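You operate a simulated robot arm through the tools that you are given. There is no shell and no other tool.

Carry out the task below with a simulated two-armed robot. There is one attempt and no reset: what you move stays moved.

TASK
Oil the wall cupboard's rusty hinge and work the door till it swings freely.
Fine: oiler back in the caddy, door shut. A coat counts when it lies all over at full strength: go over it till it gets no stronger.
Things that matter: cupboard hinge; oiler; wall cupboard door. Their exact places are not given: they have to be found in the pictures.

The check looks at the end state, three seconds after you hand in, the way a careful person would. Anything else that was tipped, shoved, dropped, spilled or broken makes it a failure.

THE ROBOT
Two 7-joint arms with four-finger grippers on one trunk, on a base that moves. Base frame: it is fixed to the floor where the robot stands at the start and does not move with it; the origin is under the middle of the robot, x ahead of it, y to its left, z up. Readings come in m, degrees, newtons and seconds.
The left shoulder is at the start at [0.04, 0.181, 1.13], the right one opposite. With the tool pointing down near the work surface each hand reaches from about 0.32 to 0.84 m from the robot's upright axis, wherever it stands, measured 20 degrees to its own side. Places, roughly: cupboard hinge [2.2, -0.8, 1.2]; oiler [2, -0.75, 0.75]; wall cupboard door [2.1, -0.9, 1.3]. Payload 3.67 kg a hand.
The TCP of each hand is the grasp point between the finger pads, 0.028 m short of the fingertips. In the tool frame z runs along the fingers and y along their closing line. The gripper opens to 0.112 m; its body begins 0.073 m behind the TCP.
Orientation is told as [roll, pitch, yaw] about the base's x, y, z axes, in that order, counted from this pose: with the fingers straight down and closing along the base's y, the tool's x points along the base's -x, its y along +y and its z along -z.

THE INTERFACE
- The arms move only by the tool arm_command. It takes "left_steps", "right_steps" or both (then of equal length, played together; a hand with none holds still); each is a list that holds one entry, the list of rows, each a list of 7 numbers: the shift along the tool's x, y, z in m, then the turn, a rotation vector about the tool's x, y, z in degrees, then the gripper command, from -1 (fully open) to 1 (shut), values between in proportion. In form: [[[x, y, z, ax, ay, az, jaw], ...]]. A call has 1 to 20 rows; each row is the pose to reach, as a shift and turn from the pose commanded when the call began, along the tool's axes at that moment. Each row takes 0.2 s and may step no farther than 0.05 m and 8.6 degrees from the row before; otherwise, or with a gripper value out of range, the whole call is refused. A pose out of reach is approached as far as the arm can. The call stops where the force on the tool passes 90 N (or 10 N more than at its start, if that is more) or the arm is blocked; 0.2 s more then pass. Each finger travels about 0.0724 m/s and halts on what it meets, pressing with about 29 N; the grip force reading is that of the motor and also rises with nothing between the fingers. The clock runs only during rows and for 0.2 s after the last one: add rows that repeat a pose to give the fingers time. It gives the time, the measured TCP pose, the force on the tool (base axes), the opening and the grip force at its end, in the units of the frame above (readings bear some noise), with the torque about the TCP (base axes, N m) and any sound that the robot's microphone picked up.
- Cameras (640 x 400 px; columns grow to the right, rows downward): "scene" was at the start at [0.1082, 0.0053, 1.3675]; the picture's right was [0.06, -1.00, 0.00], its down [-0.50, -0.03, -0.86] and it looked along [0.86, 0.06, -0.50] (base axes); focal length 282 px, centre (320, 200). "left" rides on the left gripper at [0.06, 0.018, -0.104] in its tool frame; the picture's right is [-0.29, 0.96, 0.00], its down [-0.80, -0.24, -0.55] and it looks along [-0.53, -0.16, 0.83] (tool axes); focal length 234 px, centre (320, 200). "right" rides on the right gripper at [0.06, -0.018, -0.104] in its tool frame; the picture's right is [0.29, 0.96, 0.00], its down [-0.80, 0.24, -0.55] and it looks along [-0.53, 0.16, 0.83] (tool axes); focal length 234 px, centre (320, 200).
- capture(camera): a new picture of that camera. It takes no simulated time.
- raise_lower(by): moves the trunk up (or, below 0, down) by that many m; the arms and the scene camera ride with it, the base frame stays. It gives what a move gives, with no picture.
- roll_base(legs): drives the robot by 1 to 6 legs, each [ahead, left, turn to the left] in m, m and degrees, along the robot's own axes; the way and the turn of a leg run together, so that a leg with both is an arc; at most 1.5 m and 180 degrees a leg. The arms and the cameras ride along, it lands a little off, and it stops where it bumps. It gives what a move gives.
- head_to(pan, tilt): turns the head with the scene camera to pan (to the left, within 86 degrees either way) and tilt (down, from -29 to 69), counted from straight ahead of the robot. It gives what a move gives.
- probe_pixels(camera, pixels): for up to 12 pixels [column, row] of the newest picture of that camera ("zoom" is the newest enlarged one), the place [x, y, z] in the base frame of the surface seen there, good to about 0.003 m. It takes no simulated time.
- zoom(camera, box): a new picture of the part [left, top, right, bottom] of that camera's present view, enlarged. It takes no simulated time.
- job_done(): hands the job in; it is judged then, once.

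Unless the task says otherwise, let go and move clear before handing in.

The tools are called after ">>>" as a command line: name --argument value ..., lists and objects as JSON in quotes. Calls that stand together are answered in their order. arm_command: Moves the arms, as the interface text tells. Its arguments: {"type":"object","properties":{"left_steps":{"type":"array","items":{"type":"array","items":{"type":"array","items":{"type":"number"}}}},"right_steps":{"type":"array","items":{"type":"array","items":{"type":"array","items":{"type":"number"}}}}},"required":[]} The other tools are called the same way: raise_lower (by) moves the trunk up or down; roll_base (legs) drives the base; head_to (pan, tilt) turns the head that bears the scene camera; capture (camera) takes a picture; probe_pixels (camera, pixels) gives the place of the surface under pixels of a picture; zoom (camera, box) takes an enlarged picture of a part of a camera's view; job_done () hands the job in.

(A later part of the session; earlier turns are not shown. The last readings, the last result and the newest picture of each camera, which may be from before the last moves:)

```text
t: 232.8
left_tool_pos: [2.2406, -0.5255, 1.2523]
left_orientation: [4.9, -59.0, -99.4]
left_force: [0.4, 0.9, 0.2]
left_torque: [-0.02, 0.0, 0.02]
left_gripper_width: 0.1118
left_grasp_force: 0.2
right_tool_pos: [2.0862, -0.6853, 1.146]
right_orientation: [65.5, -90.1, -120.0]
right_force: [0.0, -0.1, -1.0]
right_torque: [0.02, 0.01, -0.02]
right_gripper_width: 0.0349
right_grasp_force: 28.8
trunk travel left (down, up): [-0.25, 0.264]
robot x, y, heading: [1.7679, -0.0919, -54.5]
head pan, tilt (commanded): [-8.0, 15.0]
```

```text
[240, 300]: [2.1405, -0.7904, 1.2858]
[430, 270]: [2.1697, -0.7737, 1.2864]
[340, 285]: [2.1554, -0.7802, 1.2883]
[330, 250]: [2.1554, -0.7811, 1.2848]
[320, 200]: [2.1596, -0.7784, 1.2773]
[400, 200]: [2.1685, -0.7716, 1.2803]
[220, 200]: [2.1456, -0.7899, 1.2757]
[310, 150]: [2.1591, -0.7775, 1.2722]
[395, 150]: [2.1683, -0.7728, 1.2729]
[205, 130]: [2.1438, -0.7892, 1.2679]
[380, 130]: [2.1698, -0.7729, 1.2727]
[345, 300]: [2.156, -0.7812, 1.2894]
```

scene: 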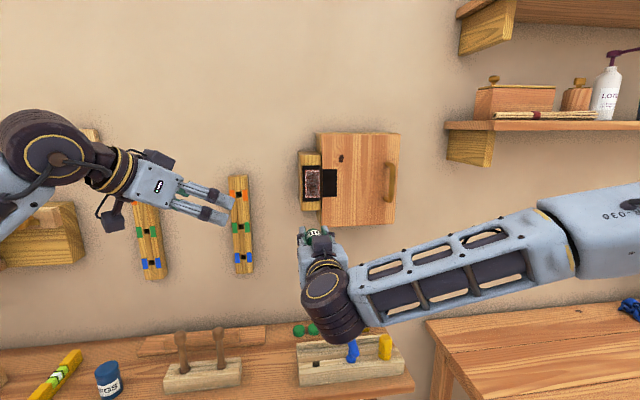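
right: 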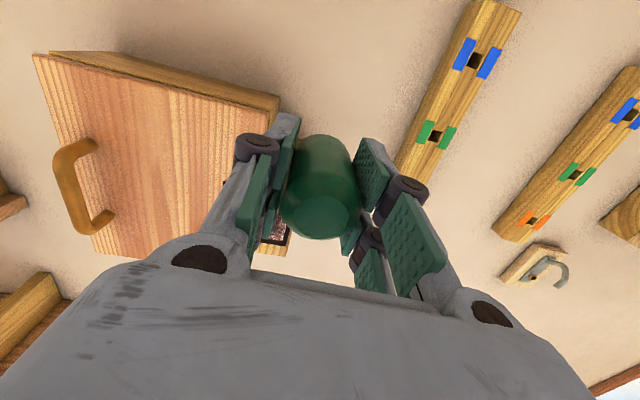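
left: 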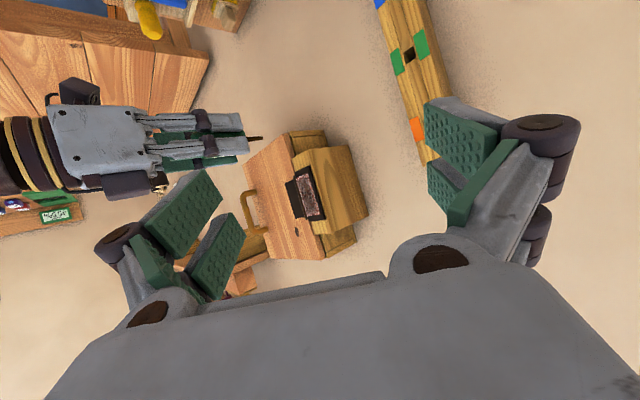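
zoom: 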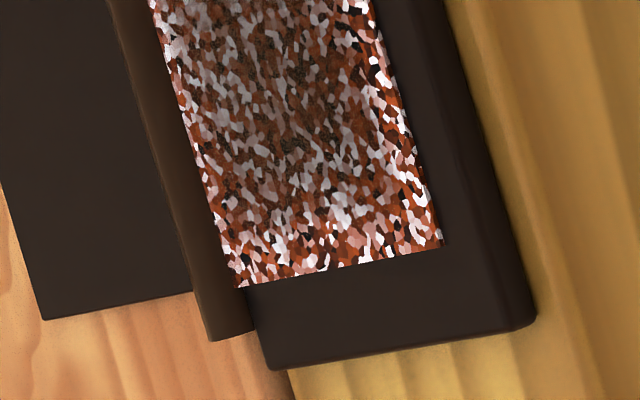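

Grain is visible up to ~6 mm from the top and left(+s) edges but only ~2 mm from the right edge. I'll place the tip about 4 mm inside the left edge, check it in the close-up, and scrub there.

>>> arm_command --right_steps '[[[-0.04, 0.005, 0, 0, 0, 0, 1], [-0.08, 0.011, 0.02, 0, 0, 0, 1], [-0.1, 0.011, 0.045, 0, 0, 0, 1], [-0.1, 0.011, 0.055, 0, 0, 0, 1], [-0.1, 0.011, 0.0588, 0, 0, 0, 1], [-0.1, 0.011, 0.0592, 0, 0, 0, 1]]]'

>>> zoom --camera "left" --box '[292, 180, 328, 203]'

```text
t: 234.2
left_tool_pos: [2.2387, -0.5241, 1.2535]
left_orientation: [5.0, -59.0, -99.4]
left_force: [-1.3, -0.3, -0.2]
left_torque: [0.0, -0.01, -0.02]
left_gripper_width: 0.1116
left_grasp_force: 0.1
right_tool_pos: [2.1272, -0.7236, 1.248]
right_orientation: [106.4, -90.1, -160.8]
right_force: [-7.2, 9.5, -3.7]
right_torque: [0.13, 0.11, -0.07]
right_gripper_width: 0.0349
right_grasp_force: 28.7
trunk travel left (down, up): [-0.25, 0.264]
robot x, y, heading: [1.7722, -0.0921, -54.4]
head pan, tilt (commanded): [-8.0, 15.0]
```

```text
16.00 times, centred on (310, 192) of left
```

zoom: 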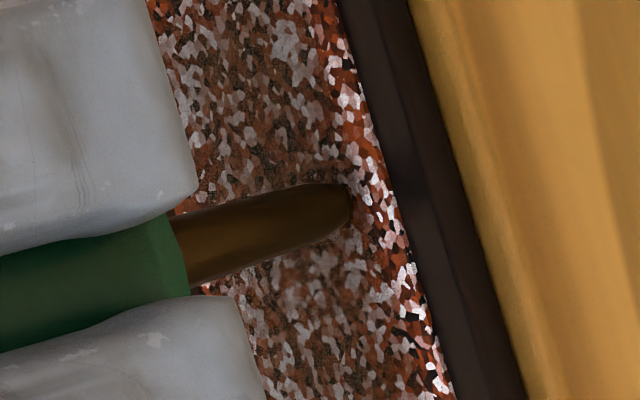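

The tip end (352,200) is ~5.5 mm inside the left edge (388,200), exactly at the boundary of the grain. So each stroke only reaches about the tip's own width; I'll move 2.5 mm further out and stroke, then look.

>>> arm_command --right_steps '[[[0, 0.0025, 0.0001, 0, 0, 0, 1], [0.006, 0.0025, 0.0001, 0, 0, 0, 1], [0.012, 0.0025, 0.0001, 0, 0, 0, 1], [0.018, 0.0025, 0.0001, 0, 0, 0, 1], [0.024, 0.0025, 0.0001, 0, 0, 0, 1], [0.018, 0.0025, 0.0001, 0, 0, 0, 1], [0.012, 0.0025, 0.0001, 0, 0, 0, 1], [0.006, 0.0025, 0.0001, 0, 0, 0, 1], [0, 0.0025, 0.0001, 0, 0, 0, 1], [0.006, 0.0025, 0.0001, 0, 0, 0, 1], [0.012, 0.0025, 0.0001, 0, 0, 0, 1], [0.018, 0.0025, 0.0001, 0, 0, 0, 1], [0.024, 0.0025, 0.0001, 0, 0, 0, 1], [0.018, 0.0025, 0.0001, 0, 0, 0, 1], [0.012, 0.0025, 0.0001, 0, 0, 0, 1], [0.006, 0.0025, 0.0001, 0, 0, 0, 1], [0, 0.0025, 0.0001, 0, 0, 0, 1], [-0.012, 0.0025, 0.0001, 0, 0, 0, 1], [-0.025, 0.0025, 0.0001, 0, 0, 0, 1]]]'

>>> zoom --camera "left" --box '[292, 172, 328, 195]'

```text
t: 238.2
left_tool_pos: [2.24, -0.5225, 1.2529]
left_orientation: [5.0, -59.2, -99.4]
left_force: [-0.9, 0.1, -0.5]
left_torque: [0.05, 0.0, 0.02]
left_gripper_width: 0.1122
left_grasp_force: 0.1
right_tool_pos: [2.1297, -0.7214, 1.2749]
right_orientation: [-165.1, -89.9, 110.7]
right_force: [-11.4, 18.3, -6.7]
right_torque: [0.27, 0.22, 0.08]
right_gripper_width: 0.0349
right_grasp_force: 28.7
trunk travel left (down, up): [-0.25, 0.264]
robot x, y, heading: [1.7698, -0.0922, -54.2]
head pan, tilt (commanded): [-8.0, 15.0]
```

```text
16.00 times, centred on (310, 184) of left
```

zoom: 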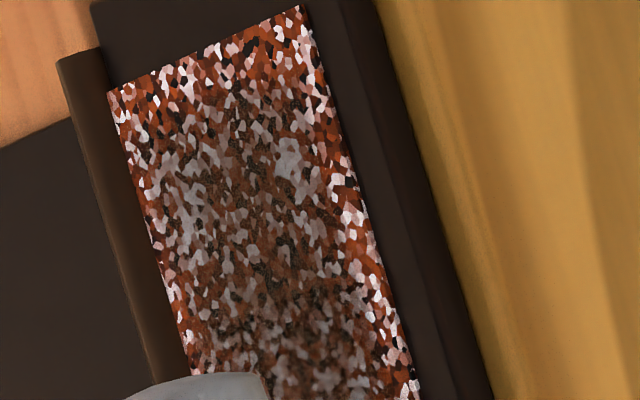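

Hard to tell with the shadow. A stricter test: scrub only the lower half of the left rim heavily, leaving its upper half as control, then compare the two halves unshadowed.

>>> arm_command --right_steps '[[[0.013, 0, -0.0008, 0, 0, 0, 1], [0.026, 0, -0.0008, 0, 0, 0, 1], [0.039, 0, -0.0007, 0, 0, 0, 1], [0.052, 0, -0.0006, 0, 0, 0, 1], [0.042, 0, -0.0006, 0, 0, 0, 1], [0.032, 0, -0.0006, 0, 0, 0, 1], [0.042, 0, -0.0006, 0, 0, 0, 1], [0.052, 0, -0.0006, 0, 0, 0, 1], [0.042, 0.001, -0.0006, 0, 0, 0, 1], [0.032, 0.001, -0.0006, 0, 0, 0, 1], [0.042, 0.001, -0.0006, 0, 0, 0, 1], [0.052, 0.001, -0.0006, 0, 0, 0, 1], [0.042, 0.001, -0.0006, 0, 0, 0, 1], [0.032, 0.001, -0.0006, 0, 0, 0, 1], [0.042, 0, -0.0006, 0, 0, 0, 1], [0.052, 0, -0.0006, 0, 0, 0, 1], [0.042, 0, -0.0006, 0, 0, 0, 1], [0.032, 0, -0.0006, 0, 0, 0, 1], [0.042, 0.001, -0.0006, 0, 0, 0, 1], [0.052, 0.001, -0.0006, 0, 0, 0, 1]]]'

>>> arm_command --right_steps '[[[-0.01, 0, 0, 0, 0, 0, 1], [-0.02, 0, 0, 0, 0, 0, 1], [-0.01, 0, 0, 0, 0, 0, 1], [0, 0, 0, 0, 0, 0, 1], [-0.01, -0.001, 0, 0, 0, 0, 1], [-0.02, -0.001, 0, 0, 0, 0, 1], [-0.01, -0.001, 0, 0, 0, 0, 1], [0, -0.001, 0, 0, 0, 0, 1], [-0.01, 0, 0, 0, 0, 0, 1], [-0.02, 0, 0, 0, 0, 0, 1], [-0.01, 0, 0, 0, 0, 0, 1], [0, 0, 0, 0, 0, 0, 1], [-0.01, -0.001, 0, 0, 0, 0, 1], [-0.02, -0.001, 0, 0, 0, 0, 1], [-0.01, -0.001, 0, 0, 0, 0, 1], [0, -0.001, 0, 0, 0, 0, 1], [-0.01, 0, 0, 0, 0, 0, 1], [-0.02, 0, 0, 0, 0, 0, 1], [-0.01, 0, 0, 0, 0, 0, 1], [0, 0, 0, 0, 0, 0, 1]]]'

>>> zoom --camera "left" --box '[292, 172, 328, 195]'

>>> arm_command --right_steps '[[[0, 0, -0.012, 0, 0, 0, 1], [0.03, 0, -0.035, 0, 0, 0, 1], [0.06, 0, -0.055, 0, 0, 0, 1], [0.075, -0.005, -0.0587, 0, 0, 0, 1], [0.075, -0.005, -0.0587, 0, 0, 0, 1]]]'

>>> zoom --camera "left" --box '[292, 172, 328, 195]'

>>> zoom --camera "left" --box '[294, 190, 330, 213]'

```text
t: 242.4
left_tool_pos: [2.2397, -0.5233, 1.2529]
left_orientation: [5.0, -59.0, -99.3]
left_force: [-0.3, -0.1, -0.1]
left_torque: [-0.01, 0.02, -0.01]
left_gripper_width: 0.1121
left_grasp_force: 0.0
right_tool_pos: [2.1313, -0.7215, 1.224]
right_orientation: [178.3, -89.9, 127.2]
right_force: [-4.5, 6.5, 1.7]
right_torque: [-0.15, -0.1, -0.02]
right_gripper_width: 0.0349
right_grasp_force: 29.4
trunk travel left (down, up): [-0.25, 0.264]
robot x, y, heading: [1.7732, -0.0889, -54.3]
head pan, tilt (commanded): [-8.0, 15.0]
```

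```text
t: 246.6
left_tool_pos: [2.2401, -0.5239, 1.2541]
left_orientation: [5.0, -59.2, -99.4]
left_force: [-0.1, 0.3, 0.0]
left_torque: [0.0, 0.01, -0.01]
left_gripper_width: 0.1121
left_grasp_force: 0.1
right_tool_pos: [2.1303, -0.7214, 1.2228]
right_orientation: [-178.4, -89.9, 123.9]
right_force: [-5.1, 7.8, 2.0]
right_torque: [-0.11, -0.07, -0.03]
right_gripper_width: 0.035
right_grasp_force: 28.8
trunk travel left (down, up): [-0.25, 0.264]
robot x, y, heading: [1.7655, -0.0902, -54.4]
head pan, tilt (commanded): [-8.0, 15.0]
```

```text
16.00 times, centred on (310, 184) of left
```

zoom: 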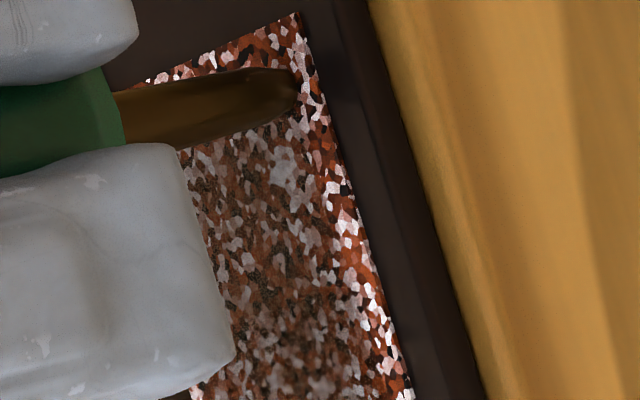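

```text
t: 247.8
left_tool_pos: [2.2416, -0.5248, 1.251]
left_orientation: [4.9, -58.9, -99.3]
left_force: [-0.7, 0.6, -0.4]
left_torque: [0.01, -0.01, 0.02]
left_gripper_width: 0.112
left_grasp_force: 0.0
right_tool_pos: [2.0925, -0.6791, 1.1442]
right_orientation: [47.5, -90.0, -102.1]
right_force: [0.2, -0.3, -0.5]
right_torque: [0.02, -0.03, 0.01]
right_gripper_width: 0.0349
right_grasp_force: 29.1
trunk travel left (down, up): [-0.25, 0.264]
robot x, y, heading: [1.7682, -0.089, -54.5]
head pan, tilt (commanded): [-8.0, 15.0]
```

```text
16.00 times, centred on (310, 184) of left
```

zoom: 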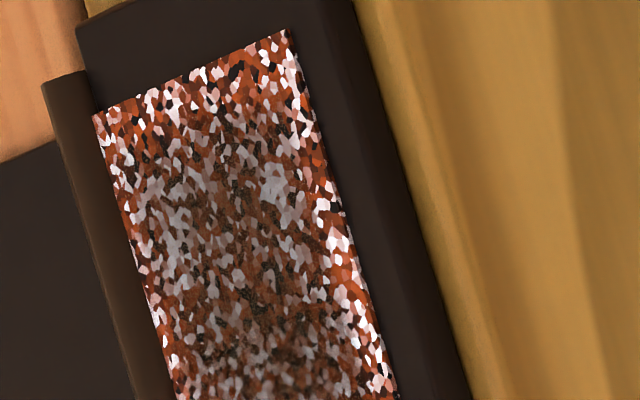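

```text
16.00 times, centred on (312, 202) of left
```

zoom: 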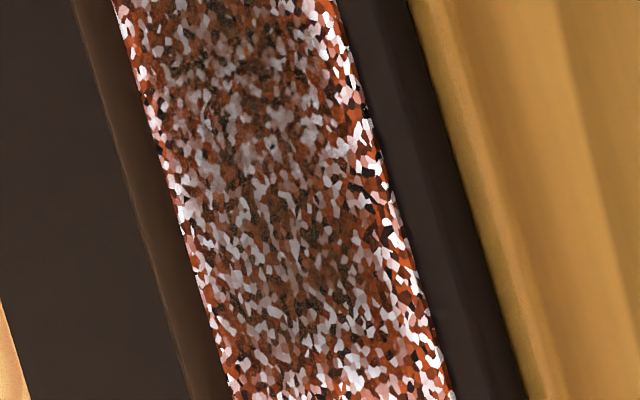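

Clear negative: 400 mm of brisk strokes (50 mm/s) on the lower left rim did nothing, yet the slow 4 mm/row strokes at the top did coat. So speed may matter: I'll repeat on the same rim section with slow strokes of 3 mm/row.

>>> arm_command --right_steps '[[[-0.03, 0.003, 0, 0, 0, 0, 1], [-0.06, 0.005, 0.02, 0, 0, 0, 1], [-0.075, 0.005, 0.045, 0, 0, 0, 1], [-0.075, 0.005, 0.055, 0, 0, 0, 1], [-0.075, 0.005, 0.0585, 0, 0, 0, 1], [-0.075, 0.005, 0.0588, 0, 0, 0, 1]]]'

>>> arm_command --right_steps '[[[-0.003, 0, 0, 0, 0, 0, 1], [-0.006, 0, 0, 0, 0, 0, 1], [-0.009, 0, 0, 0, 0, 0, 1], [-0.012, 0, 0, 0, 0, 0, 1], [-0.015, 0, 0, 0, 0, 0, 1], [-0.018, 0, 0, 0, 0, 0, 1], [-0.021, 0, 0, 0, 0, 0, 1], [-0.018, 0, 0, 0, 0, 0, 1], [-0.015, 0, 0, 0, 0, 0, 1], [-0.012, 0, 0, 0, 0, 0, 1], [-0.009, 0, 0, 0, 0, 0, 1], [-0.006, 0, 0, 0, 0, 0, 1], [-0.003, 0, 0, 0, 0, 0, 1], [0, 0, 0, 0, 0, 0, 1], [-0.003, 0, 0, 0, 0, 0, 1], [-0.006, 0, 0, 0, 0, 0, 1], [-0.009, 0, 0, 0, 0, 0, 1], [-0.012, 0, 0, 0, 0, 0, 1], [-0.015, 0, 0, 0, 0, 0, 1], [-0.018, 0, 0, 0, 0, 0, 1]]]'

>>> arm_command --right_steps '[[[0, 0, -0.012, 0, 0, 0, 1], [0.03, 0, -0.035, 0, 0, 0, 1], [0.06, 0, -0.055, 0, 0, 0, 1], [0.093, -0.005, -0.0588, 0, 0, 0, 1], [0.093, -0.005, -0.0588, 0, 0, 0, 1]]]'

>>> zoom --camera "left" --box '[292, 172, 328, 195]'

```text
t: 249.2
left_tool_pos: [2.241, -0.5247, 1.2527]
left_orientation: [4.9, -58.9, -99.3]
left_force: [-1.2, 0.5, -0.5]
left_torque: [0.03, 0.01, 0.0]
left_gripper_width: 0.1121
left_grasp_force: 0.1
right_tool_pos: [2.1309, -0.7224, 1.221]
right_orientation: [-139.6, -89.9, 85.3]
right_force: [-3.1, 3.8, -1.4]
right_torque: [0.01, 0.02, 0.03]
right_gripper_width: 0.035
right_grasp_force: 29.4
trunk travel left (down, up): [-0.25, 0.264]
robot x, y, heading: [1.769, -0.0918, -54.7]
head pan, tilt (commanded): [-8.0, 15.0]
```

```text
t: 253.4
left_tool_pos: [2.242, -0.5251, 1.2505]
left_orientation: [4.9, -59.1, -99.3]
left_force: [0.3, 0.5, 0.1]
left_torque: [0.02, -0.01, 0.04]
left_gripper_width: 0.1121
left_grasp_force: 0.1
right_tool_pos: [2.1284, -0.7223, 1.2403]
right_orientation: [60.6, -90.0, -114.9]
right_force: [-0.5, -0.1, -0.7]
right_torque: [0.0, 0.02, 0.01]
right_gripper_width: 0.0348
right_grasp_force: 29.0
trunk travel left (down, up): [-0.25, 0.264]
robot x, y, heading: [1.7716, -0.0878, -54.5]
head pan, tilt (commanded): [-8.0, 15.0]
```

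```text
t: 254.6
left_tool_pos: [2.2395, -0.5275, 1.2519]
left_orientation: [4.9, -59.0, -99.2]
left_force: [-0.1, -0.7, 0.3]
left_torque: [-0.04, -0.02, 0.01]
left_gripper_width: 0.1122
left_grasp_force: 0.0
right_tool_pos: [2.0936, -0.6771, 1.1468]
right_orientation: [50.6, -90.0, -105.0]
right_force: [-1.0, 0.4, -1.0]
right_torque: [0.0, 0.04, 0.0]
right_gripper_width: 0.0349
right_grasp_force: 29.1
trunk travel left (down, up): [-0.25, 0.264]
robot x, y, heading: [1.7674, -0.0936, -54.3]
head pan, tilt (commanded): [-8.0, 15.0]
```

```text
16.00 times, centred on (310, 184) of left
```

zoom: 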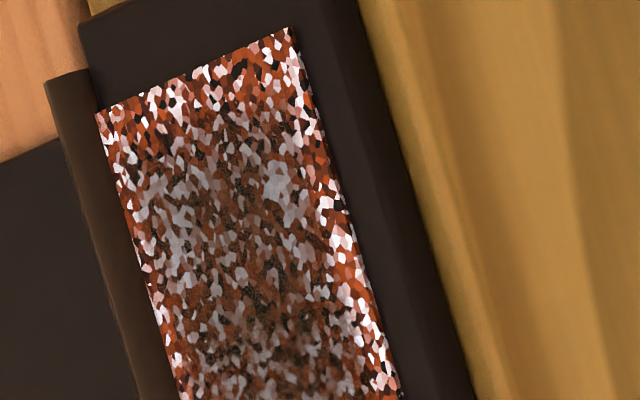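

Working out positions from the close-ups (tip outline vs patch edges), the true contact point lies about 5 mm to the right of where I thought, so the left ~5 mm of the patch was never touched at all. I'll now pass along TCP s≈1.316 (about 4 mm inside the true left edge), top to bottom.

>>> arm_command --right_steps '[[[-0.04, 0.003, 0, 0, 0, 0, 1], [-0.08, 0.006, 0.005, 0, 0, 0, 1], [-0.12, 0.008, 0.02, 0, 0, 0, 1], [-0.134, 0.008, 0.045, 0, 0, 0, 1], [-0.134, 0.008, 0.055, 0, 0, 0, 1], [-0.134, 0.008, 0.0588, 0, 0, 0, 1], [-0.134, 0.008, 0.0594, 0, 0, 0, 1]]]'

>>> zoom --camera "left" --box '[295, 200, 331, 223]'

```text
t: 256.2
left_tool_pos: [2.2406, -0.5251, 1.2528]
left_orientation: [4.9, -59.0, -99.4]
left_force: [-0.2, -0.4, 0.0]
left_torque: [0.0, 0.02, -0.03]
left_gripper_width: 0.112
left_grasp_force: 0.0
right_tool_pos: [2.132, -0.7192, 1.28]
right_orientation: [166.2, -90.0, 139.4]
right_force: [-1.4, 3.3, -0.2]
right_torque: [-0.03, -0.04, 0.02]
right_gripper_width: 0.0352
right_grasp_force: 28.3
trunk travel left (down, up): [-0.25, 0.264]
robot x, y, heading: [1.7683, -0.0895, -54.6]
head pan, tilt (commanded): [-8.0, 15.0]
```

```text
16.00 times, centred on (313, 212) of left
```

zoom: 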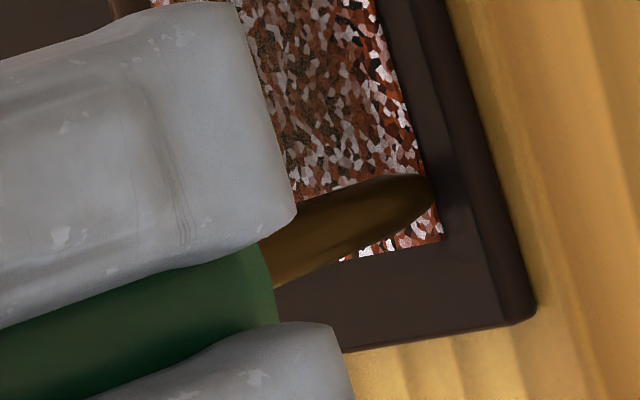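

The tip is now right at the true left edge (outline 433,190 vs edge 428). I'll shift 2 mm inwards and pass slowly down, then back up along the edge.

>>> arm_command --right_steps '[[[0.004, -0.002, 0.0006, 0, 0, 0, 1], [0.01, -0.002, 0.0007, 0, 0, 0, 1], [0.016, -0.002, 0.0008, 0, 0, 0, 1], [0.022, -0.002, 0.0008, 0, 0, 0, 1], [0.028, -0.002, 0.0009, 0, 0, 0, 1], [0.034, -0.002, 0.0009, 0, 0, 0, 1], [0.04, -0.002, 0.001, 0, 0, 0, 1], [0.046, -0.002, 0.001, 0, 0, 0, 1], [0.052, -0.002, 0.001, 0, 0, 0, 1], [0.058, -0.002, 0.001, 0, 0, 0, 1], [0.054, -0.0005, 0.001, 0, 0, 0, 1], [0.048, -0.0005, 0.001, 0, 0, 0, 1], [0.042, -0.0005, 0.001, 0, 0, 0, 1], [0.036, -0.0005, 0.0009, 0, 0, 0, 1], [0.03, -0.0005, 0.0009, 0, 0, 0, 1], [0.024, -0.0005, 0.0008, 0, 0, 0, 1], [0.018, -0.0005, 0.0008, 0, 0, 0, 1], [0.012, -0.0005, 0.0007, 0, 0, 0, 1], [0.006, -0.0005, 0.0006, 0, 0, 0, 1], [0, -0.0005, 0.0006, 0, 0, 0, 1]]]'

>>> arm_command --right_steps '[[[0, 0, -0.012, 0, 0, 0, 1], [0.04, 0, -0.035, 0, 0, 0, 1], [0.08, -0.004, -0.055, 0, 0, 0, 1], [0.12, -0.008, -0.0594, 0, 0, 0, 1], [0.134, -0.008, -0.0594, 0, 0, 0, 1]]]'

>>> zoom --camera "left" --box '[292, 172, 328, 195]'

>>> zoom --camera "left" --box '[295, 195, 331, 218]'

```text
t: 260.4
left_tool_pos: [2.2405, -0.5244, 1.2526]
left_orientation: [5.0, -58.9, -99.3]
left_force: [0.8, 0.1, 0.0]
left_torque: [-0.03, -0.02, -0.02]
left_gripper_width: 0.1118
left_grasp_force: 0.0
right_tool_pos: [2.1333, -0.7208, 1.2793]
right_orientation: [142.3, -90.0, 163.3]
right_force: [-6.2, 7.1, -3.9]
right_torque: [0.14, 0.12, -0.01]
right_gripper_width: 0.035
right_grasp_force: 28.8
trunk travel left (down, up): [-0.25, 0.264]
robot x, y, heading: [1.767, -0.0883, -54.3]
head pan, tilt (commanded): [-8.0, 15.0]
```

```text
t: 261.6
left_tool_pos: [2.2404, -0.526, 1.2514]
left_orientation: [4.9, -59.0, -99.3]
left_force: [0.4, 0.3, 0.4]
left_torque: [0.0, 0.0, 0.04]
left_gripper_width: 0.1119
left_grasp_force: 0.1
right_tool_pos: [2.0908, -0.6792, 1.1454]
right_orientation: [105.3, -89.9, -159.6]
right_force: [-0.3, -0.3, -1.9]
right_torque: [-0.05, 0.02, -0.04]
right_gripper_width: 0.0348
right_grasp_force: 29.2
trunk travel left (down, up): [-0.25, 0.264]
robot x, y, heading: [1.773, -0.0917, -54.7]
head pan, tilt (commanded): [-8.0, 15.0]
```

```text
16.00 times, centred on (310, 184) of left
```

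zoom: 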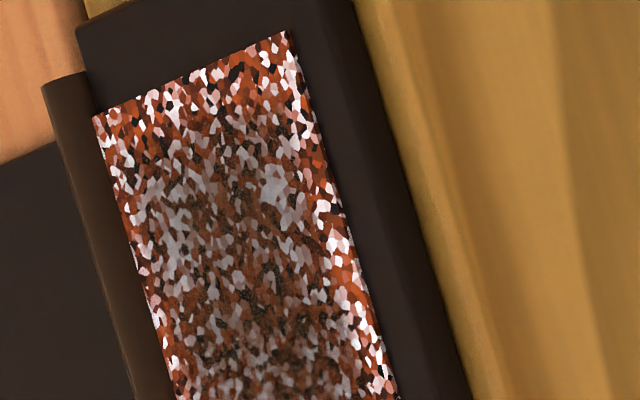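

```text
16.00 times, centred on (313, 206) of left
```

zoom: 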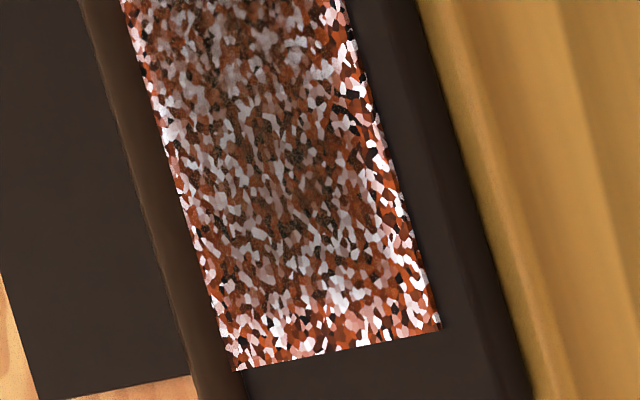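

Even deliberate slow passes right along the left edge leave the 4-5 mm border bright, so that border is evidently just how the coat is drawn. I'll finish coverage with horizontal strokes along the very top and very bottom strips in firm contact.

>>> arm_command --right_steps '[[[-0.04, 0.003, 0, 0, 0, 0, 1], [-0.08, 0.006, 0.005, 0, 0, 0, 1], [-0.12, 0.008, 0.02, 0, 0, 0, 1], [-0.137, 0.008, 0.045, 0, 0, 0, 1], [-0.137, 0.008, 0.055, 0, 0, 0, 1], [-0.137, 0.008, 0.0594, 0, 0, 0, 1], [-0.137, 0.008, 0.0602, 0, 0, 0, 1], [-0.137, 0.003, 0.0602, 0, 0, 0, 1], [-0.137, -0.002, 0.0602, 0, 0, 0, 1], [-0.137, -0.007, 0.0602, 0, 0, 0, 1], [-0.137, -0.012, 0.0602, 0, 0, 0, 1], [-0.137, -0.017, 0.0602, 0, 0, 0, 1], [-0.137, -0.022, 0.0602, 0, 0, 0, 1], [-0.1345, -0.022, 0.0602, 0, 0, 0, 1], [-0.1345, -0.017, 0.0602, 0, 0, 0, 1], [-0.1345, -0.012, 0.0602, 0, 0, 0, 1], [-0.1345, -0.007, 0.0602, 0, 0, 0, 1], [-0.1345, -0.002, 0.0602, 0, 0, 0, 1], [-0.1345, 0.003, 0.0602, 0, 0, 0, 1], [-0.1345, 0.008, 0.0602, 0, 0, 0, 1]]]'

>>> arm_command --right_steps '[[[-0.003, -0.005, 0, 0, 0, 0, 1], [-0.003, -0.01, 0, 0, 0, 0, 1], [-0.003, -0.015, 0, 0, 0, 0, 1], [-0.003, -0.02, 0, 0, 0, 0, 1], [-0.003, -0.025, 0, 0, 0, 0, 1], [-0.003, -0.03, 0, 0, 0, 0, 1], [0.002, -0.03, 0, 0, 0, 0, 1], [0.002, -0.025, 0, 0, 0, 0, 1], [0.002, -0.02, 0, 0, 0, 0, 1], [0.002, -0.015, 0, 0, 0, 0, 1], [0.002, -0.01, 0, 0, 0, 0, 1], [0.002, -0.005, 0, 0, 0, 0, 1], [0.002, 0, 0, 0, 0, 0, 1]]]'

>>> arm_command --right_steps '[[[0, 0, -0.012, 0, 0, 0, 1], [0.04, 0, -0.035, 0, 0, 0, 1], [0.08, -0.004, -0.055, 0, 0, 0, 1], [0.12, -0.008, -0.0602, 0, 0, 0, 1], [0.1345, -0.008, -0.0602, 0, 0, 0, 1]]]'

>>> zoom --camera "left" --box '[295, 195, 331, 218]'

```text
t: 265.8
left_tool_pos: [2.2394, -0.5232, 1.2531]
left_orientation: [5.1, -59.1, -99.4]
left_force: [0.0, 0.2, -0.3]
left_torque: [0.01, -0.03, -0.03]
left_gripper_width: 0.1121
left_grasp_force: 0.3
right_tool_pos: [2.1326, -0.7212, 1.2822]
right_orientation: [168.2, -89.8, 137.5]
right_force: [-13.2, 10.2, -2.5]
right_torque: [0.05, 0.08, -0.29]
right_gripper_width: 0.0349
right_grasp_force: 28.9
trunk travel left (down, up): [-0.25, 0.264]
robot x, y, heading: [1.7729, -0.0928, -54.1]
head pan, tilt (commanded): [-8.0, 15.0]
```

```text
t: 268.6
left_tool_pos: [2.2399, -0.5232, 1.2525]
left_orientation: [5.2, -59.1, -99.4]
left_force: [0.6, 0.4, 0.9]
left_torque: [-0.03, -0.04, -0.03]
left_gripper_width: 0.1121
left_grasp_force: 0.1
right_tool_pos: [2.1323, -0.7209, 1.2809]
right_orientation: [167.7, -89.9, 137.9]
right_force: [-11.6, 9.0, -1.3]
right_torque: [-0.02, -0.01, -0.3]
right_gripper_width: 0.035
right_grasp_force: 28.6
trunk travel left (down, up): [-0.25, 0.264]
robot x, y, heading: [1.768, -0.0913, -54.5]
head pan, tilt (commanded): [-8.0, 15.0]
```

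```text
t: 269.8
left_tool_pos: [2.2401, -0.5258, 1.2527]
left_orientation: [4.8, -59.0, -99.3]
left_force: [0.6, -0.2, 0.6]
left_torque: [0.02, 0.01, 0.0]
left_gripper_width: 0.1119
left_grasp_force: 0.0
right_tool_pos: [2.093, -0.6768, 1.1446]
right_orientation: [104.0, -89.8, -158.3]
right_force: [0.7, 0.1, -2.0]
right_torque: [-0.01, 0.01, 0.0]
right_gripper_width: 0.0348
right_grasp_force: 28.9
trunk travel left (down, up): [-0.25, 0.264]
robot x, y, heading: [1.7696, -0.0913, -54.2]
head pan, tilt (commanded): [-8.0, 15.0]
```

```text
16.00 times, centred on (313, 206) of left
```

zoom: 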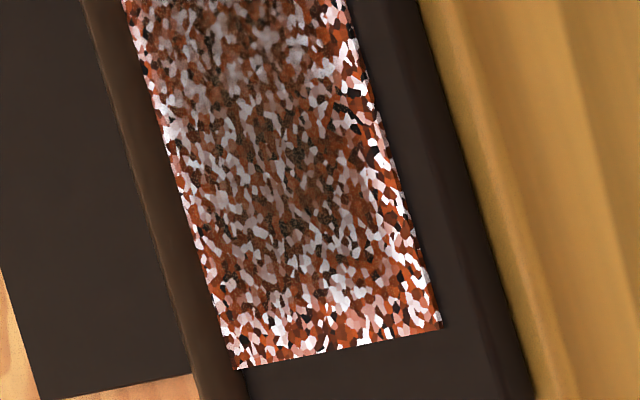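

In this view the flecks near the top of the picture (230-300, 20-60) look blurred and evenly grey - that is the spot I scrubbed hardest. So full strength may be a smooth film hiding the flecks. Let me look at that spot closely.

>>> zoom --camera "left" --box '[292, 184, 328, 207]'

>>> zoom --camera "scene" --box '[314, 174, 334, 190]'

```text
16.00 times, centred on (310, 196) of left
```

zoom: 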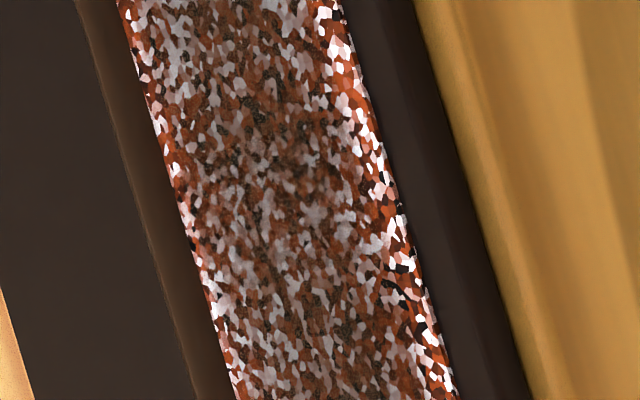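

```text
16.00 times, centred on (324, 182) of scene
```

zoom: 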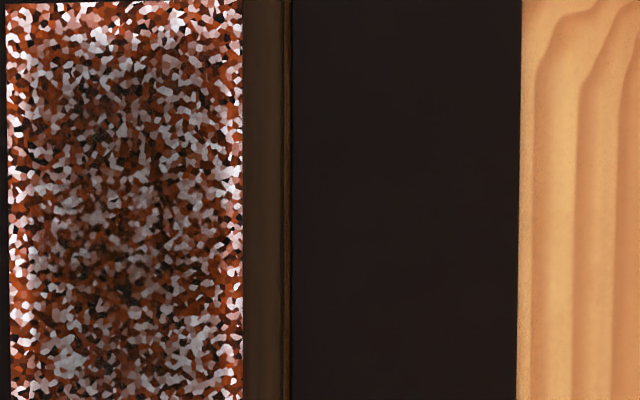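

I'll take the same 5.3x frontal view as at t=154 and t=161 to compare the overall strength over the last two minutes of rubbing.

>>> zoom --camera "scene" --box '[290, 140, 350, 215]'

>>> zoom --camera "scene" --box '[240, 100, 400, 240]'

```text
5.33 times, centred on (320, 178) of scene
```

zoom: 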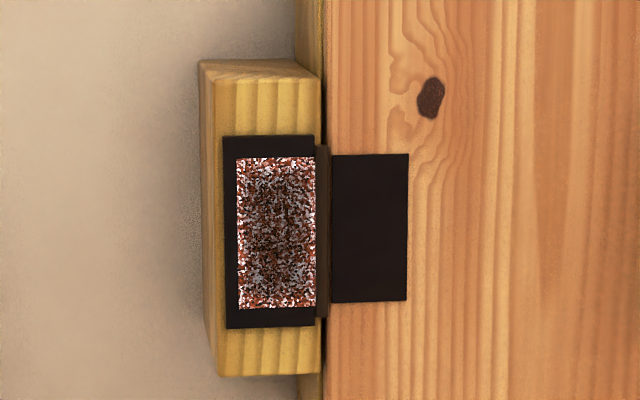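

```text
2.86 times, centred on (320, 170) of scene
```

zoom: 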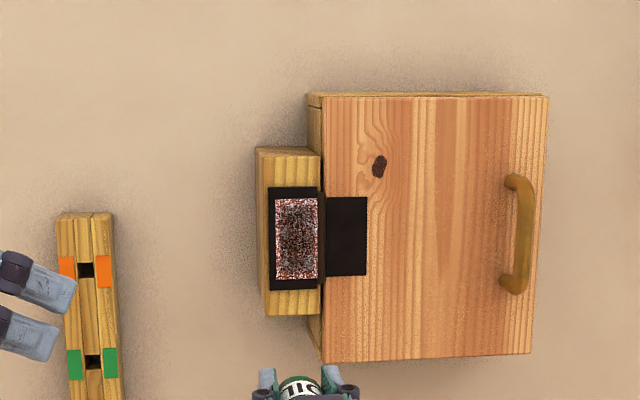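

The interior is now evenly dark and no longer changes with more rubbing. I'll go on: next the door will tell whether the hinge is freed. First retract the left hand, then bring the oiler back to vertical above its caddy.

>>> arm_command --left_steps '[[[0.02, 0, -0.035, 0, 0, 0, -1], [0.04, 0, -0.07, 0, 0, 0, -1], [0.06, 0, -0.105, 0, 0, 0, -1], [0.08, 0, -0.14, 0, 0, 0, -1], [0.1, 0, -0.175, 0, 0, 0, -1]]]'

>>> arm_command --right_steps '[[[0, 0, -0.04, 0, 0, 0, 1], [0, 0, -0.08, 0, 0, 0, 1], [0, 0, -0.12, 0, 0, 0, 1], [0.01, 0, -0.12, 0, 8, 0, 1], [0.02, 0, -0.12, 0, 16, 0, 1], [0.03, 0, -0.12, 0, 24, 0, 1], [0.04, 0, -0.12, 0, 32, 0, 1], [0.05, 0, -0.12, 0, 40, 0, 1], [0.06, 0, -0.12, 0, 48, 0, 1], [0.07, 0, -0.12, 0, 56, 0, 1], [0.08, 0, -0.12, 0, 64, 0, 1], [0.09, 0, -0.12, 0, 72, 0, 1], [0.1, 0, -0.12, 0, 80, 0, 1], [0.1, 0, -0.12, 0, 88, 0, 1], [0.1, 0, -0.12, 0, 90, 0, 1], [0.1, 0, -0.12, 0, 90, 0, 1]]]'

>>> head_to --pan -10 --tilt 35

>>> capture --camera "scene"

>>> capture --camera "right"

```text
t: 271.0
left_tool_pos: [2.2554, -0.3235, 1.2502]
left_orientation: [5.0, -59.0, -99.5]
left_force: [0.4, -1.3, -3.2]
left_torque: [-0.22, 0.09, -0.02]
left_gripper_width: 0.112
left_grasp_force: 0.0
right_tool_pos: [2.0935, -0.6755, 1.1448]
right_orientation: [176.7, -89.9, 128.8]
right_force: [-0.1, 0.0, -0.7]
right_torque: [0.0, 0.02, 0.01]
right_gripper_width: 0.0349
right_grasp_force: 29.2
trunk travel left (down, up): [-0.25, 0.264]
robot x, y, heading: [1.77, -0.087, -54.4]
head pan, tilt (commanded): [-8.0, 15.0]
```

```text
t: 274.4
left_tool_pos: [2.2579, -0.3252, 1.2499]
left_orientation: [5.0, -59.0, -99.3]
left_force: [-0.3, 0.2, 0.2]
left_torque: [0.0, 0.02, 0.0]
left_gripper_width: 0.1122
left_grasp_force: 0.1
right_tool_pos: [2.0221, -0.581, 1.0431]
right_orientation: [0.1, 0.1, -54.5]
right_force: [0.2, 0.0, -1.2]
right_torque: [0.01, 0.0, 0.01]
right_gripper_width: 0.0347
right_grasp_force: 29.0
trunk travel left (down, up): [-0.25, 0.264]
robot x, y, heading: [1.7689, -0.0911, -54.4]
head pan, tilt (commanded): [-8.0, 15.0]
```

```text
t: 275.2
left_tool_pos: [2.257, -0.3252, 1.2503]
left_orientation: [5.0, -59.0, -99.2]
left_force: [0.3, -0.1, -0.7]
left_torque: [-0.02, 0.01, -0.02]
left_gripper_width: 0.1119
left_grasp_force: 0.1
right_tool_pos: [2.0234, -0.5815, 1.0431]
right_orientation: [0.0, 0.0, -54.4]
right_force: [0.6, 0.6, -0.3]
right_torque: [-0.01, 0.02, 0.0]
right_gripper_width: 0.0351
right_grasp_force: 28.6
trunk travel left (down, up): [-0.25, 0.264]
robot x, y, heading: [1.7723, -0.0896, -54.5]
head pan, tilt (commanded): [-10.0, 35.0]
```

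```text
taken
```

scene: 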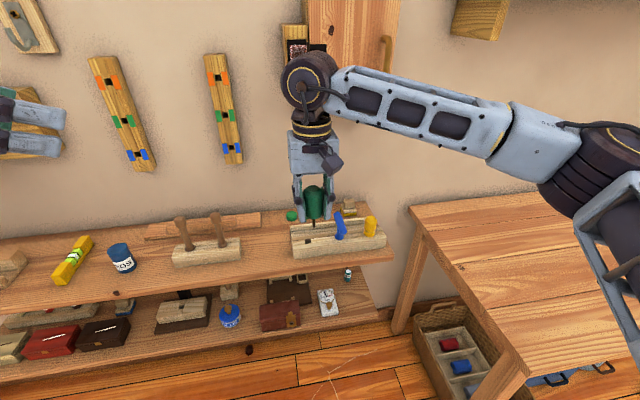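

```text
taken
```

right: 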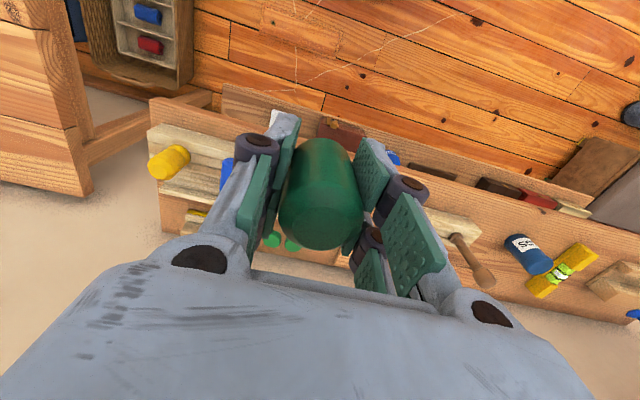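

The oiler is upright again. Let me check its tilt in the fingers and find the empty hole.

>>> zoom --camera "scene" --box '[285, 165, 345, 225]'

>>> zoom --camera "scene" --box '[280, 205, 350, 265]'

```text
6.67 times, centred on (315, 195) of scene
```

zoom: 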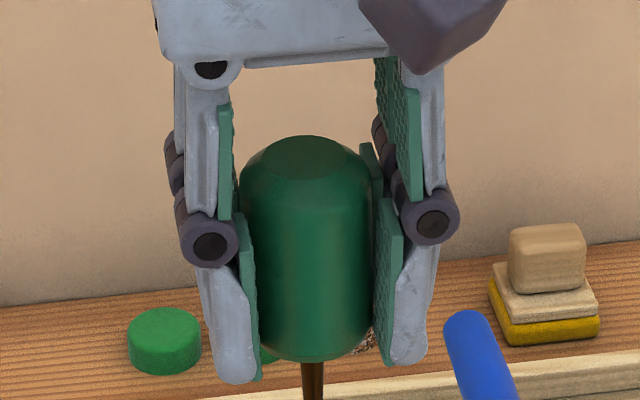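

```text
6.67 times, centred on (315, 235) of scene
```

zoom: 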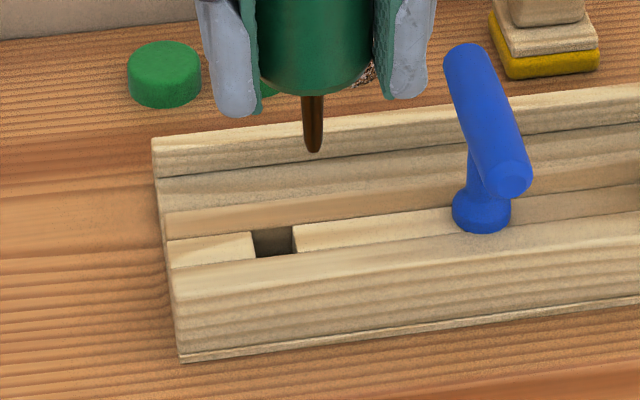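

The bottle hangs straight and the hole is clear at (273,243). But the first strokes, made right after the bottle had been nose-down, coated far more than all later ones - maybe the spout only refills when held nose-down. It has been nose-down now for several seconds, so I'll test one quick application on the left-of-centre column.

>>> arm_command --right_steps '[[[0, 0, -0.01, 0, 0, 0, 1], [0, 0, -0.02, 0, 0, 0, 1], [0, 0.0024, -0.035, 0, -8, 0, 1], [0, 0.0024, -0.055, 0, -16, 0, 1], [0, 0.0024, -0.075, 0, -24, 0, 1], [0, 0.0024, -0.095, 0, -32, 0, 1], [0, 0.0024, -0.115, 0, -40, 0, 1], [0, 0.0024, -0.135, 0, -48, 0, 1], [0, 0.0024, -0.155, 0, -56, 0, 1], [0, 0.0024, -0.175, 0, -64, 0, 1], [0, 0.0024, -0.195, 0, -72, 0, 1], [0, 0.0024, -0.215, 0, -80, 0, 1], [0, 0.0024, -0.235, 0, -88, 0, 1], [0, 0.0024, -0.235, 0, -90, 0, 1]]]'

>>> head_to --pan -8 --tilt 15

>>> arm_command --right_steps '[[[0, 0, 0.04, 0, 0, 0, 1], [0, 0, 0.08, 0, 0, 0, 1], [0, 0, 0.12, 0, 0, 0, 1], [0, 0, 0.15, 0, 0, 0, 1], [0, 0, 0.162, 0, 0, 0, 1], [0, 0, 0.168, 0, 0, 0, 1], [0, 0, 0.17, 0, 0, 0, 1]]]'

```text
t: 278.2
left_tool_pos: [2.2584, -0.3258, 1.2508]
left_orientation: [5.0, -59.0, -99.3]
left_force: [0.4, 0.0, -1.0]
left_torque: [0.01, -0.02, 0.0]
left_gripper_width: 0.1122
left_grasp_force: 0.1
right_tool_pos: [2.0242, -0.5785, 1.2775]
right_orientation: [-174.8, -89.9, 120.4]
right_force: [0.3, 0.2, -1.1]
right_torque: [-0.02, -0.03, -0.01]
right_gripper_width: 0.0351
right_grasp_force: 29.0
trunk travel left (down, up): [-0.25, 0.264]
robot x, y, heading: [1.7672, -0.0879, -54.5]
head pan, tilt (commanded): [-10.0, 35.0]
```

```text
t: 279.0
left_tool_pos: [2.259, -0.3257, 1.2508]
left_orientation: [4.9, -59.0, -99.4]
left_force: [0.0, 0.4, 0.8]
left_torque: [0.0, 0.0, -0.03]
left_gripper_width: 0.112
left_grasp_force: 0.0
right_tool_pos: [2.0252, -0.5802, 1.278]
right_orientation: [-9.2, -90.0, -45.4]
right_force: [0.4, -0.2, -0.2]
right_torque: [-0.01, -0.03, -0.02]
right_gripper_width: 0.0348
right_grasp_force: 29.4
trunk travel left (down, up): [-0.25, 0.264]
robot x, y, heading: [1.7713, -0.093, -54.5]
head pan, tilt (commanded): [-8.0, 15.0]
```

```text
t: 280.6
left_tool_pos: [2.2579, -0.3251, 1.2514]
left_orientation: [4.8, -59.1, -99.3]
left_force: [-0.4, 0.8, -0.6]
left_torque: [0.02, -0.01, -0.01]
left_gripper_width: 0.112
left_grasp_force: 0.1
right_tool_pos: [2.1244, -0.7168, 1.2783]
right_orientation: [-42.8, -90.0, -11.7]
right_force: [-0.4, 0.2, -0.8]
right_torque: [0.0, -0.03, -0.02]
right_gripper_width: 0.0349
right_grasp_force: 29.4
trunk travel left (down, up): [-0.25, 0.264]
robot x, y, heading: [1.7695, -0.0894, -54.4]
head pan, tilt (commanded): [-8.0, 15.0]
```

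>>> arm_command --right_steps '[[[0, 0, 0.0015, 0, 0, 0, 1], [0, 0, 0.0025, 0, 0, 0, 1]]]'

```text
t: 281.2
left_tool_pos: [2.2582, -0.326, 1.2508]
left_orientation: [4.9, -59.0, -99.1]
left_force: [1.0, 0.2, -0.6]
left_torque: [0.01, 0.0, -0.02]
left_gripper_width: 0.1122
left_grasp_force: 0.1
right_tool_pos: [2.1252, -0.7199, 1.2774]
right_orientation: [-74.3, -89.9, 19.9]
right_force: [-0.1, 0.1, -1.2]
right_torque: [-0.03, 0.0, 0.02]
right_gripper_width: 0.0349
right_grasp_force: 28.7
trunk travel left (down, up): [-0.25, 0.264]
robot x, y, heading: [1.7708, -0.0899, -54.4]
head pan, tilt (commanded): [-8.0, 15.0]
```

>>> arm_command --right_steps '[[[0, 0, 0.0008, 0, 0, 0, 1], [0, 0, 0.0013, 0, 0, 0, 1]]]'

```text
t: 281.8
left_tool_pos: [2.2583, -0.3247, 1.2503]
left_orientation: [4.9, -58.9, -99.3]
left_force: [-0.6, -0.3, 0.7]
left_torque: [0.0, 0.03, -0.03]
left_gripper_width: 0.1119
left_grasp_force: 0.1
right_tool_pos: [2.1253, -0.7204, 1.2792]
right_orientation: [-45.1, -90.0, -9.2]
right_force: [-1.1, -0.4, -0.5]
right_torque: [-0.04, 0.01, 0.01]
right_gripper_width: 0.0348
right_grasp_force: 29.5
trunk travel left (down, up): [-0.25, 0.264]
robot x, y, heading: [1.7656, -0.0911, -54.5]
head pan, tilt (commanded): [-8.0, 15.0]
```

>>> arm_command --right_steps '[[[0, 0, 0.0008, 0, 0, 0, 1], [0, 0, 0.0008, 0, 0, 0, 1]]]'

```text
t: 282.4
left_tool_pos: [2.2583, -0.3248, 1.2508]
left_orientation: [4.9, -59.0, -99.2]
left_force: [0.4, 0.7, -0.1]
left_torque: [-0.01, 0.0, -0.02]
left_gripper_width: 0.112
left_grasp_force: 0.2
right_tool_pos: [2.1273, -0.7209, 1.2793]
right_orientation: [-56.2, -90.0, 1.8]
right_force: [0.7, -0.8, -0.1]
right_torque: [0.0, -0.01, 0.01]
right_gripper_width: 0.035
right_grasp_force: 28.9
trunk travel left (down, up): [-0.25, 0.264]
robot x, y, heading: [1.7689, -0.0898, -54.2]
head pan, tilt (commanded): [-8.0, 15.0]
```

>>> arm_command --right_steps '[[[0, 0, 0.0008, 0, 0, 0, 1], [0, 0, 0.0008, 0, 0, 0, 1]]]'

>>> zoom --camera "left" --box '[313, 173, 333, 209]'

```text
t: 283.0
left_tool_pos: [2.2574, -0.3251, 1.2502]
left_orientation: [4.9, -59.1, -99.3]
left_force: [0.1, -1.1, -0.6]
left_torque: [0.01, -0.01, -0.02]
left_gripper_width: 0.1119
left_grasp_force: 0.1
right_tool_pos: [2.1265, -0.7217, 1.2803]
right_orientation: [-36.5, -90.1, -17.7]
right_force: [-0.3, 0.2, -1.7]
right_torque: [0.01, 0.0, 0.01]
right_gripper_width: 0.035
right_grasp_force: 28.9
trunk travel left (down, up): [-0.25, 0.264]
robot x, y, heading: [1.7697, -0.0939, -54.1]
head pan, tilt (commanded): [-8.0, 15.0]
```

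```text
11.11 times, centred on (323, 191) of left
```

zoom: 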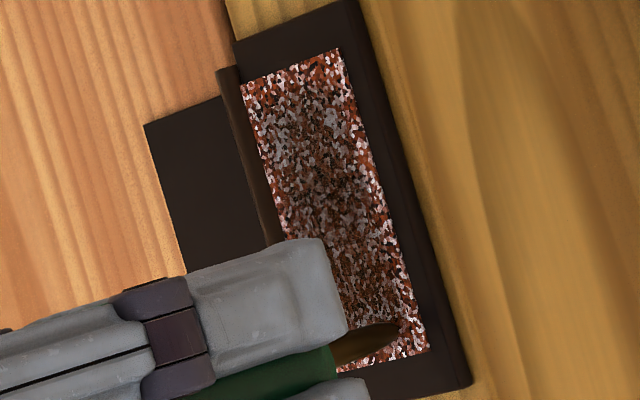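

>>> arm_command --right_steps '[[[0, 0, 0.0008, 0, 0, 0, 1], [0, 0, 0.0012, 0, 0, 0, 1]]]'

```text
t: 283.6
left_tool_pos: [2.2575, -0.325, 1.2503]
left_orientation: [5.0, -58.9, -99.3]
left_force: [-0.7, -0.5, -0.5]
left_torque: [-0.02, 0.0, 0.01]
left_gripper_width: 0.1121
left_grasp_force: 0.2
right_tool_pos: [2.127, -0.7235, 1.279]
right_orientation: [-51.1, -90.0, -3.2]
right_force: [0.3, -0.1, -1.1]
right_torque: [-0.03, 0.01, 0.01]
right_gripper_width: 0.0349
right_grasp_force: 29.1
trunk travel left (down, up): [-0.25, 0.264]
robot x, y, heading: [1.7698, -0.0905, -54.3]
head pan, tilt (commanded): [-8.0, 15.0]
```

The contact plane has crept by ~5 mm over time: the bottle slid back a little in the fingers. I'll continue forward to contact.

>>> arm_command --right_steps '[[[0, 0, 0.0008, 0, 0, 0, 1], [0, 0, 0.0014, 0, 0, 0, 1]]]'

```text
t: 284.2
left_tool_pos: [2.2584, -0.3238, 1.2495]
left_orientation: [4.9, -59.0, -99.3]
left_force: [0.3, -0.2, -0.4]
left_torque: [0.02, -0.02, -0.02]
left_gripper_width: 0.1118
left_grasp_force: 0.1
right_tool_pos: [2.1274, -0.7233, 1.2785]
right_orientation: [-55.3, -89.9, 1.0]
right_force: [-2.0, 1.5, -3.2]
right_torque: [0.1, 0.07, -0.02]
right_gripper_width: 0.0349
right_grasp_force: 28.5
trunk travel left (down, up): [-0.25, 0.264]
robot x, y, heading: [1.7686, -0.091, -54.4]
head pan, tilt (commanded): [-8.0, 15.0]
```

Light contact (3 N). One slow pass down and up on this left-of-centre column, then a clean look.

>>> arm_command --right_steps '[[[0.006, 0, 0.0003, 0, 0, 0, 1], [0.012, 0, 0.0003, 0, 0, 0, 1], [0.018, 0, 0.0004, 0, 0, 0, 1], [0.024, 0, 0.0004, 0, 0, 0, 1], [0.03, 0, 0.0005, 0, 0, 0, 1], [0.036, 0, 0.0005, 0, 0, 0, 1], [0.042, 0, 0.0006, 0, 0, 0, 1], [0.048, 0, 0.0006, 0, 0, 0, 1], [0.054, 0, 0.0007, 0, 0, 0, 1], [0.058, 0, 0.0007, 0, 0, 0, 1], [0.052, 0, 0.0007, 0, 0, 0, 1], [0.046, 0, 0.0006, 0, 0, 0, 1], [0.04, 0, 0.0006, 0, 0, 0, 1], [0.034, 0, 0.0005, 0, 0, 0, 1], [0.028, 0, 0.0005, 0, 0, 0, 1], [0.022, 0, 0.0004, 0, 0, 0, 1], [0.016, 0, 0.0004, 0, 0, 0, 1], [0.01, 0, 0.0003, 0, 0, 0, 1], [0.004, 0, 0.0003, 0, 0, 0, 1], [0, 0, 0.0003, 0, 0, 0, 1]]]'

>>> arm_command --right_steps '[[[0, 0, -0.012, 0, 0, 0, 1], [0.04, 0, -0.035, 0, 0, 0, 1], [0.08, 0, -0.055, 0, 0, 0, 1], [0.12, 0, -0.06, 0, 0, 0, 1], [0.13, 0, -0.06, 0, 0, 0, 1]]]'

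>>> zoom --camera "scene" --box '[290, 140, 350, 215]'

>>> zoom --camera "scene" --box '[314, 174, 334, 190]'

```text
t: 288.4
left_tool_pos: [2.2569, -0.3245, 1.2498]
left_orientation: [4.9, -58.9, -99.2]
left_force: [-0.6, -1.0, 0.5]
left_torque: [0.02, 0.0, 0.02]
left_gripper_width: 0.112
left_grasp_force: 0.1
right_tool_pos: [2.1277, -0.7229, 1.2796]
right_orientation: [21.6, -90.0, -75.9]
right_force: [-0.8, 1.6, -1.4]
right_torque: [0.03, -0.01, -0.02]
right_gripper_width: 0.0349
right_grasp_force: 29.3
trunk travel left (down, up): [-0.25, 0.264]
robot x, y, heading: [1.7712, -0.0914, -54.3]
head pan, tilt (commanded): [-8.0, 15.0]
```

```text
t: 289.6
left_tool_pos: [2.2581, -0.3258, 1.2513]
left_orientation: [4.9, -59.1, -99.4]
left_force: [-0.3, -0.1, 0.3]
left_torque: [-0.01, -0.01, 0.0]
left_gripper_width: 0.112
left_grasp_force: 0.0
right_tool_pos: [2.0923, -0.6765, 1.1508]
right_orientation: [86.0, -90.0, -140.6]
right_force: [0.8, -0.2, -1.5]
right_torque: [-0.01, 0.01, 0.05]
right_gripper_width: 0.0351
right_grasp_force: 29.1
trunk travel left (down, up): [-0.25, 0.264]
robot x, y, heading: [1.7659, -0.0875, -54.2]
head pan, tilt (commanded): [-8.0, 15.0]
```

```text
5.33 times, centred on (320, 178) of scene
```

zoom: 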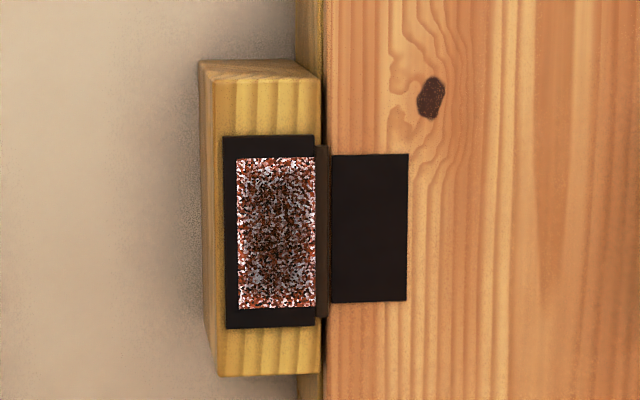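

```text
16.00 times, centred on (324, 182) of scene
```

zoom: 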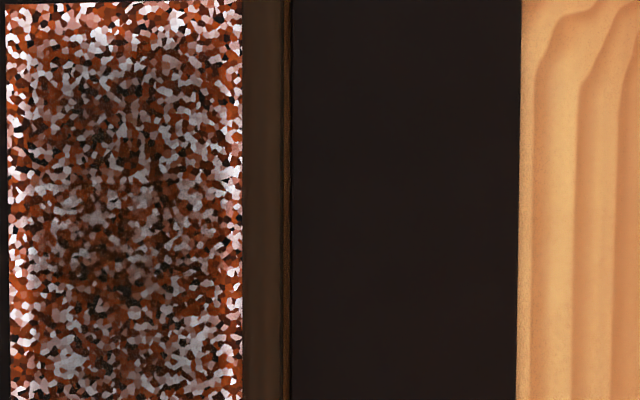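

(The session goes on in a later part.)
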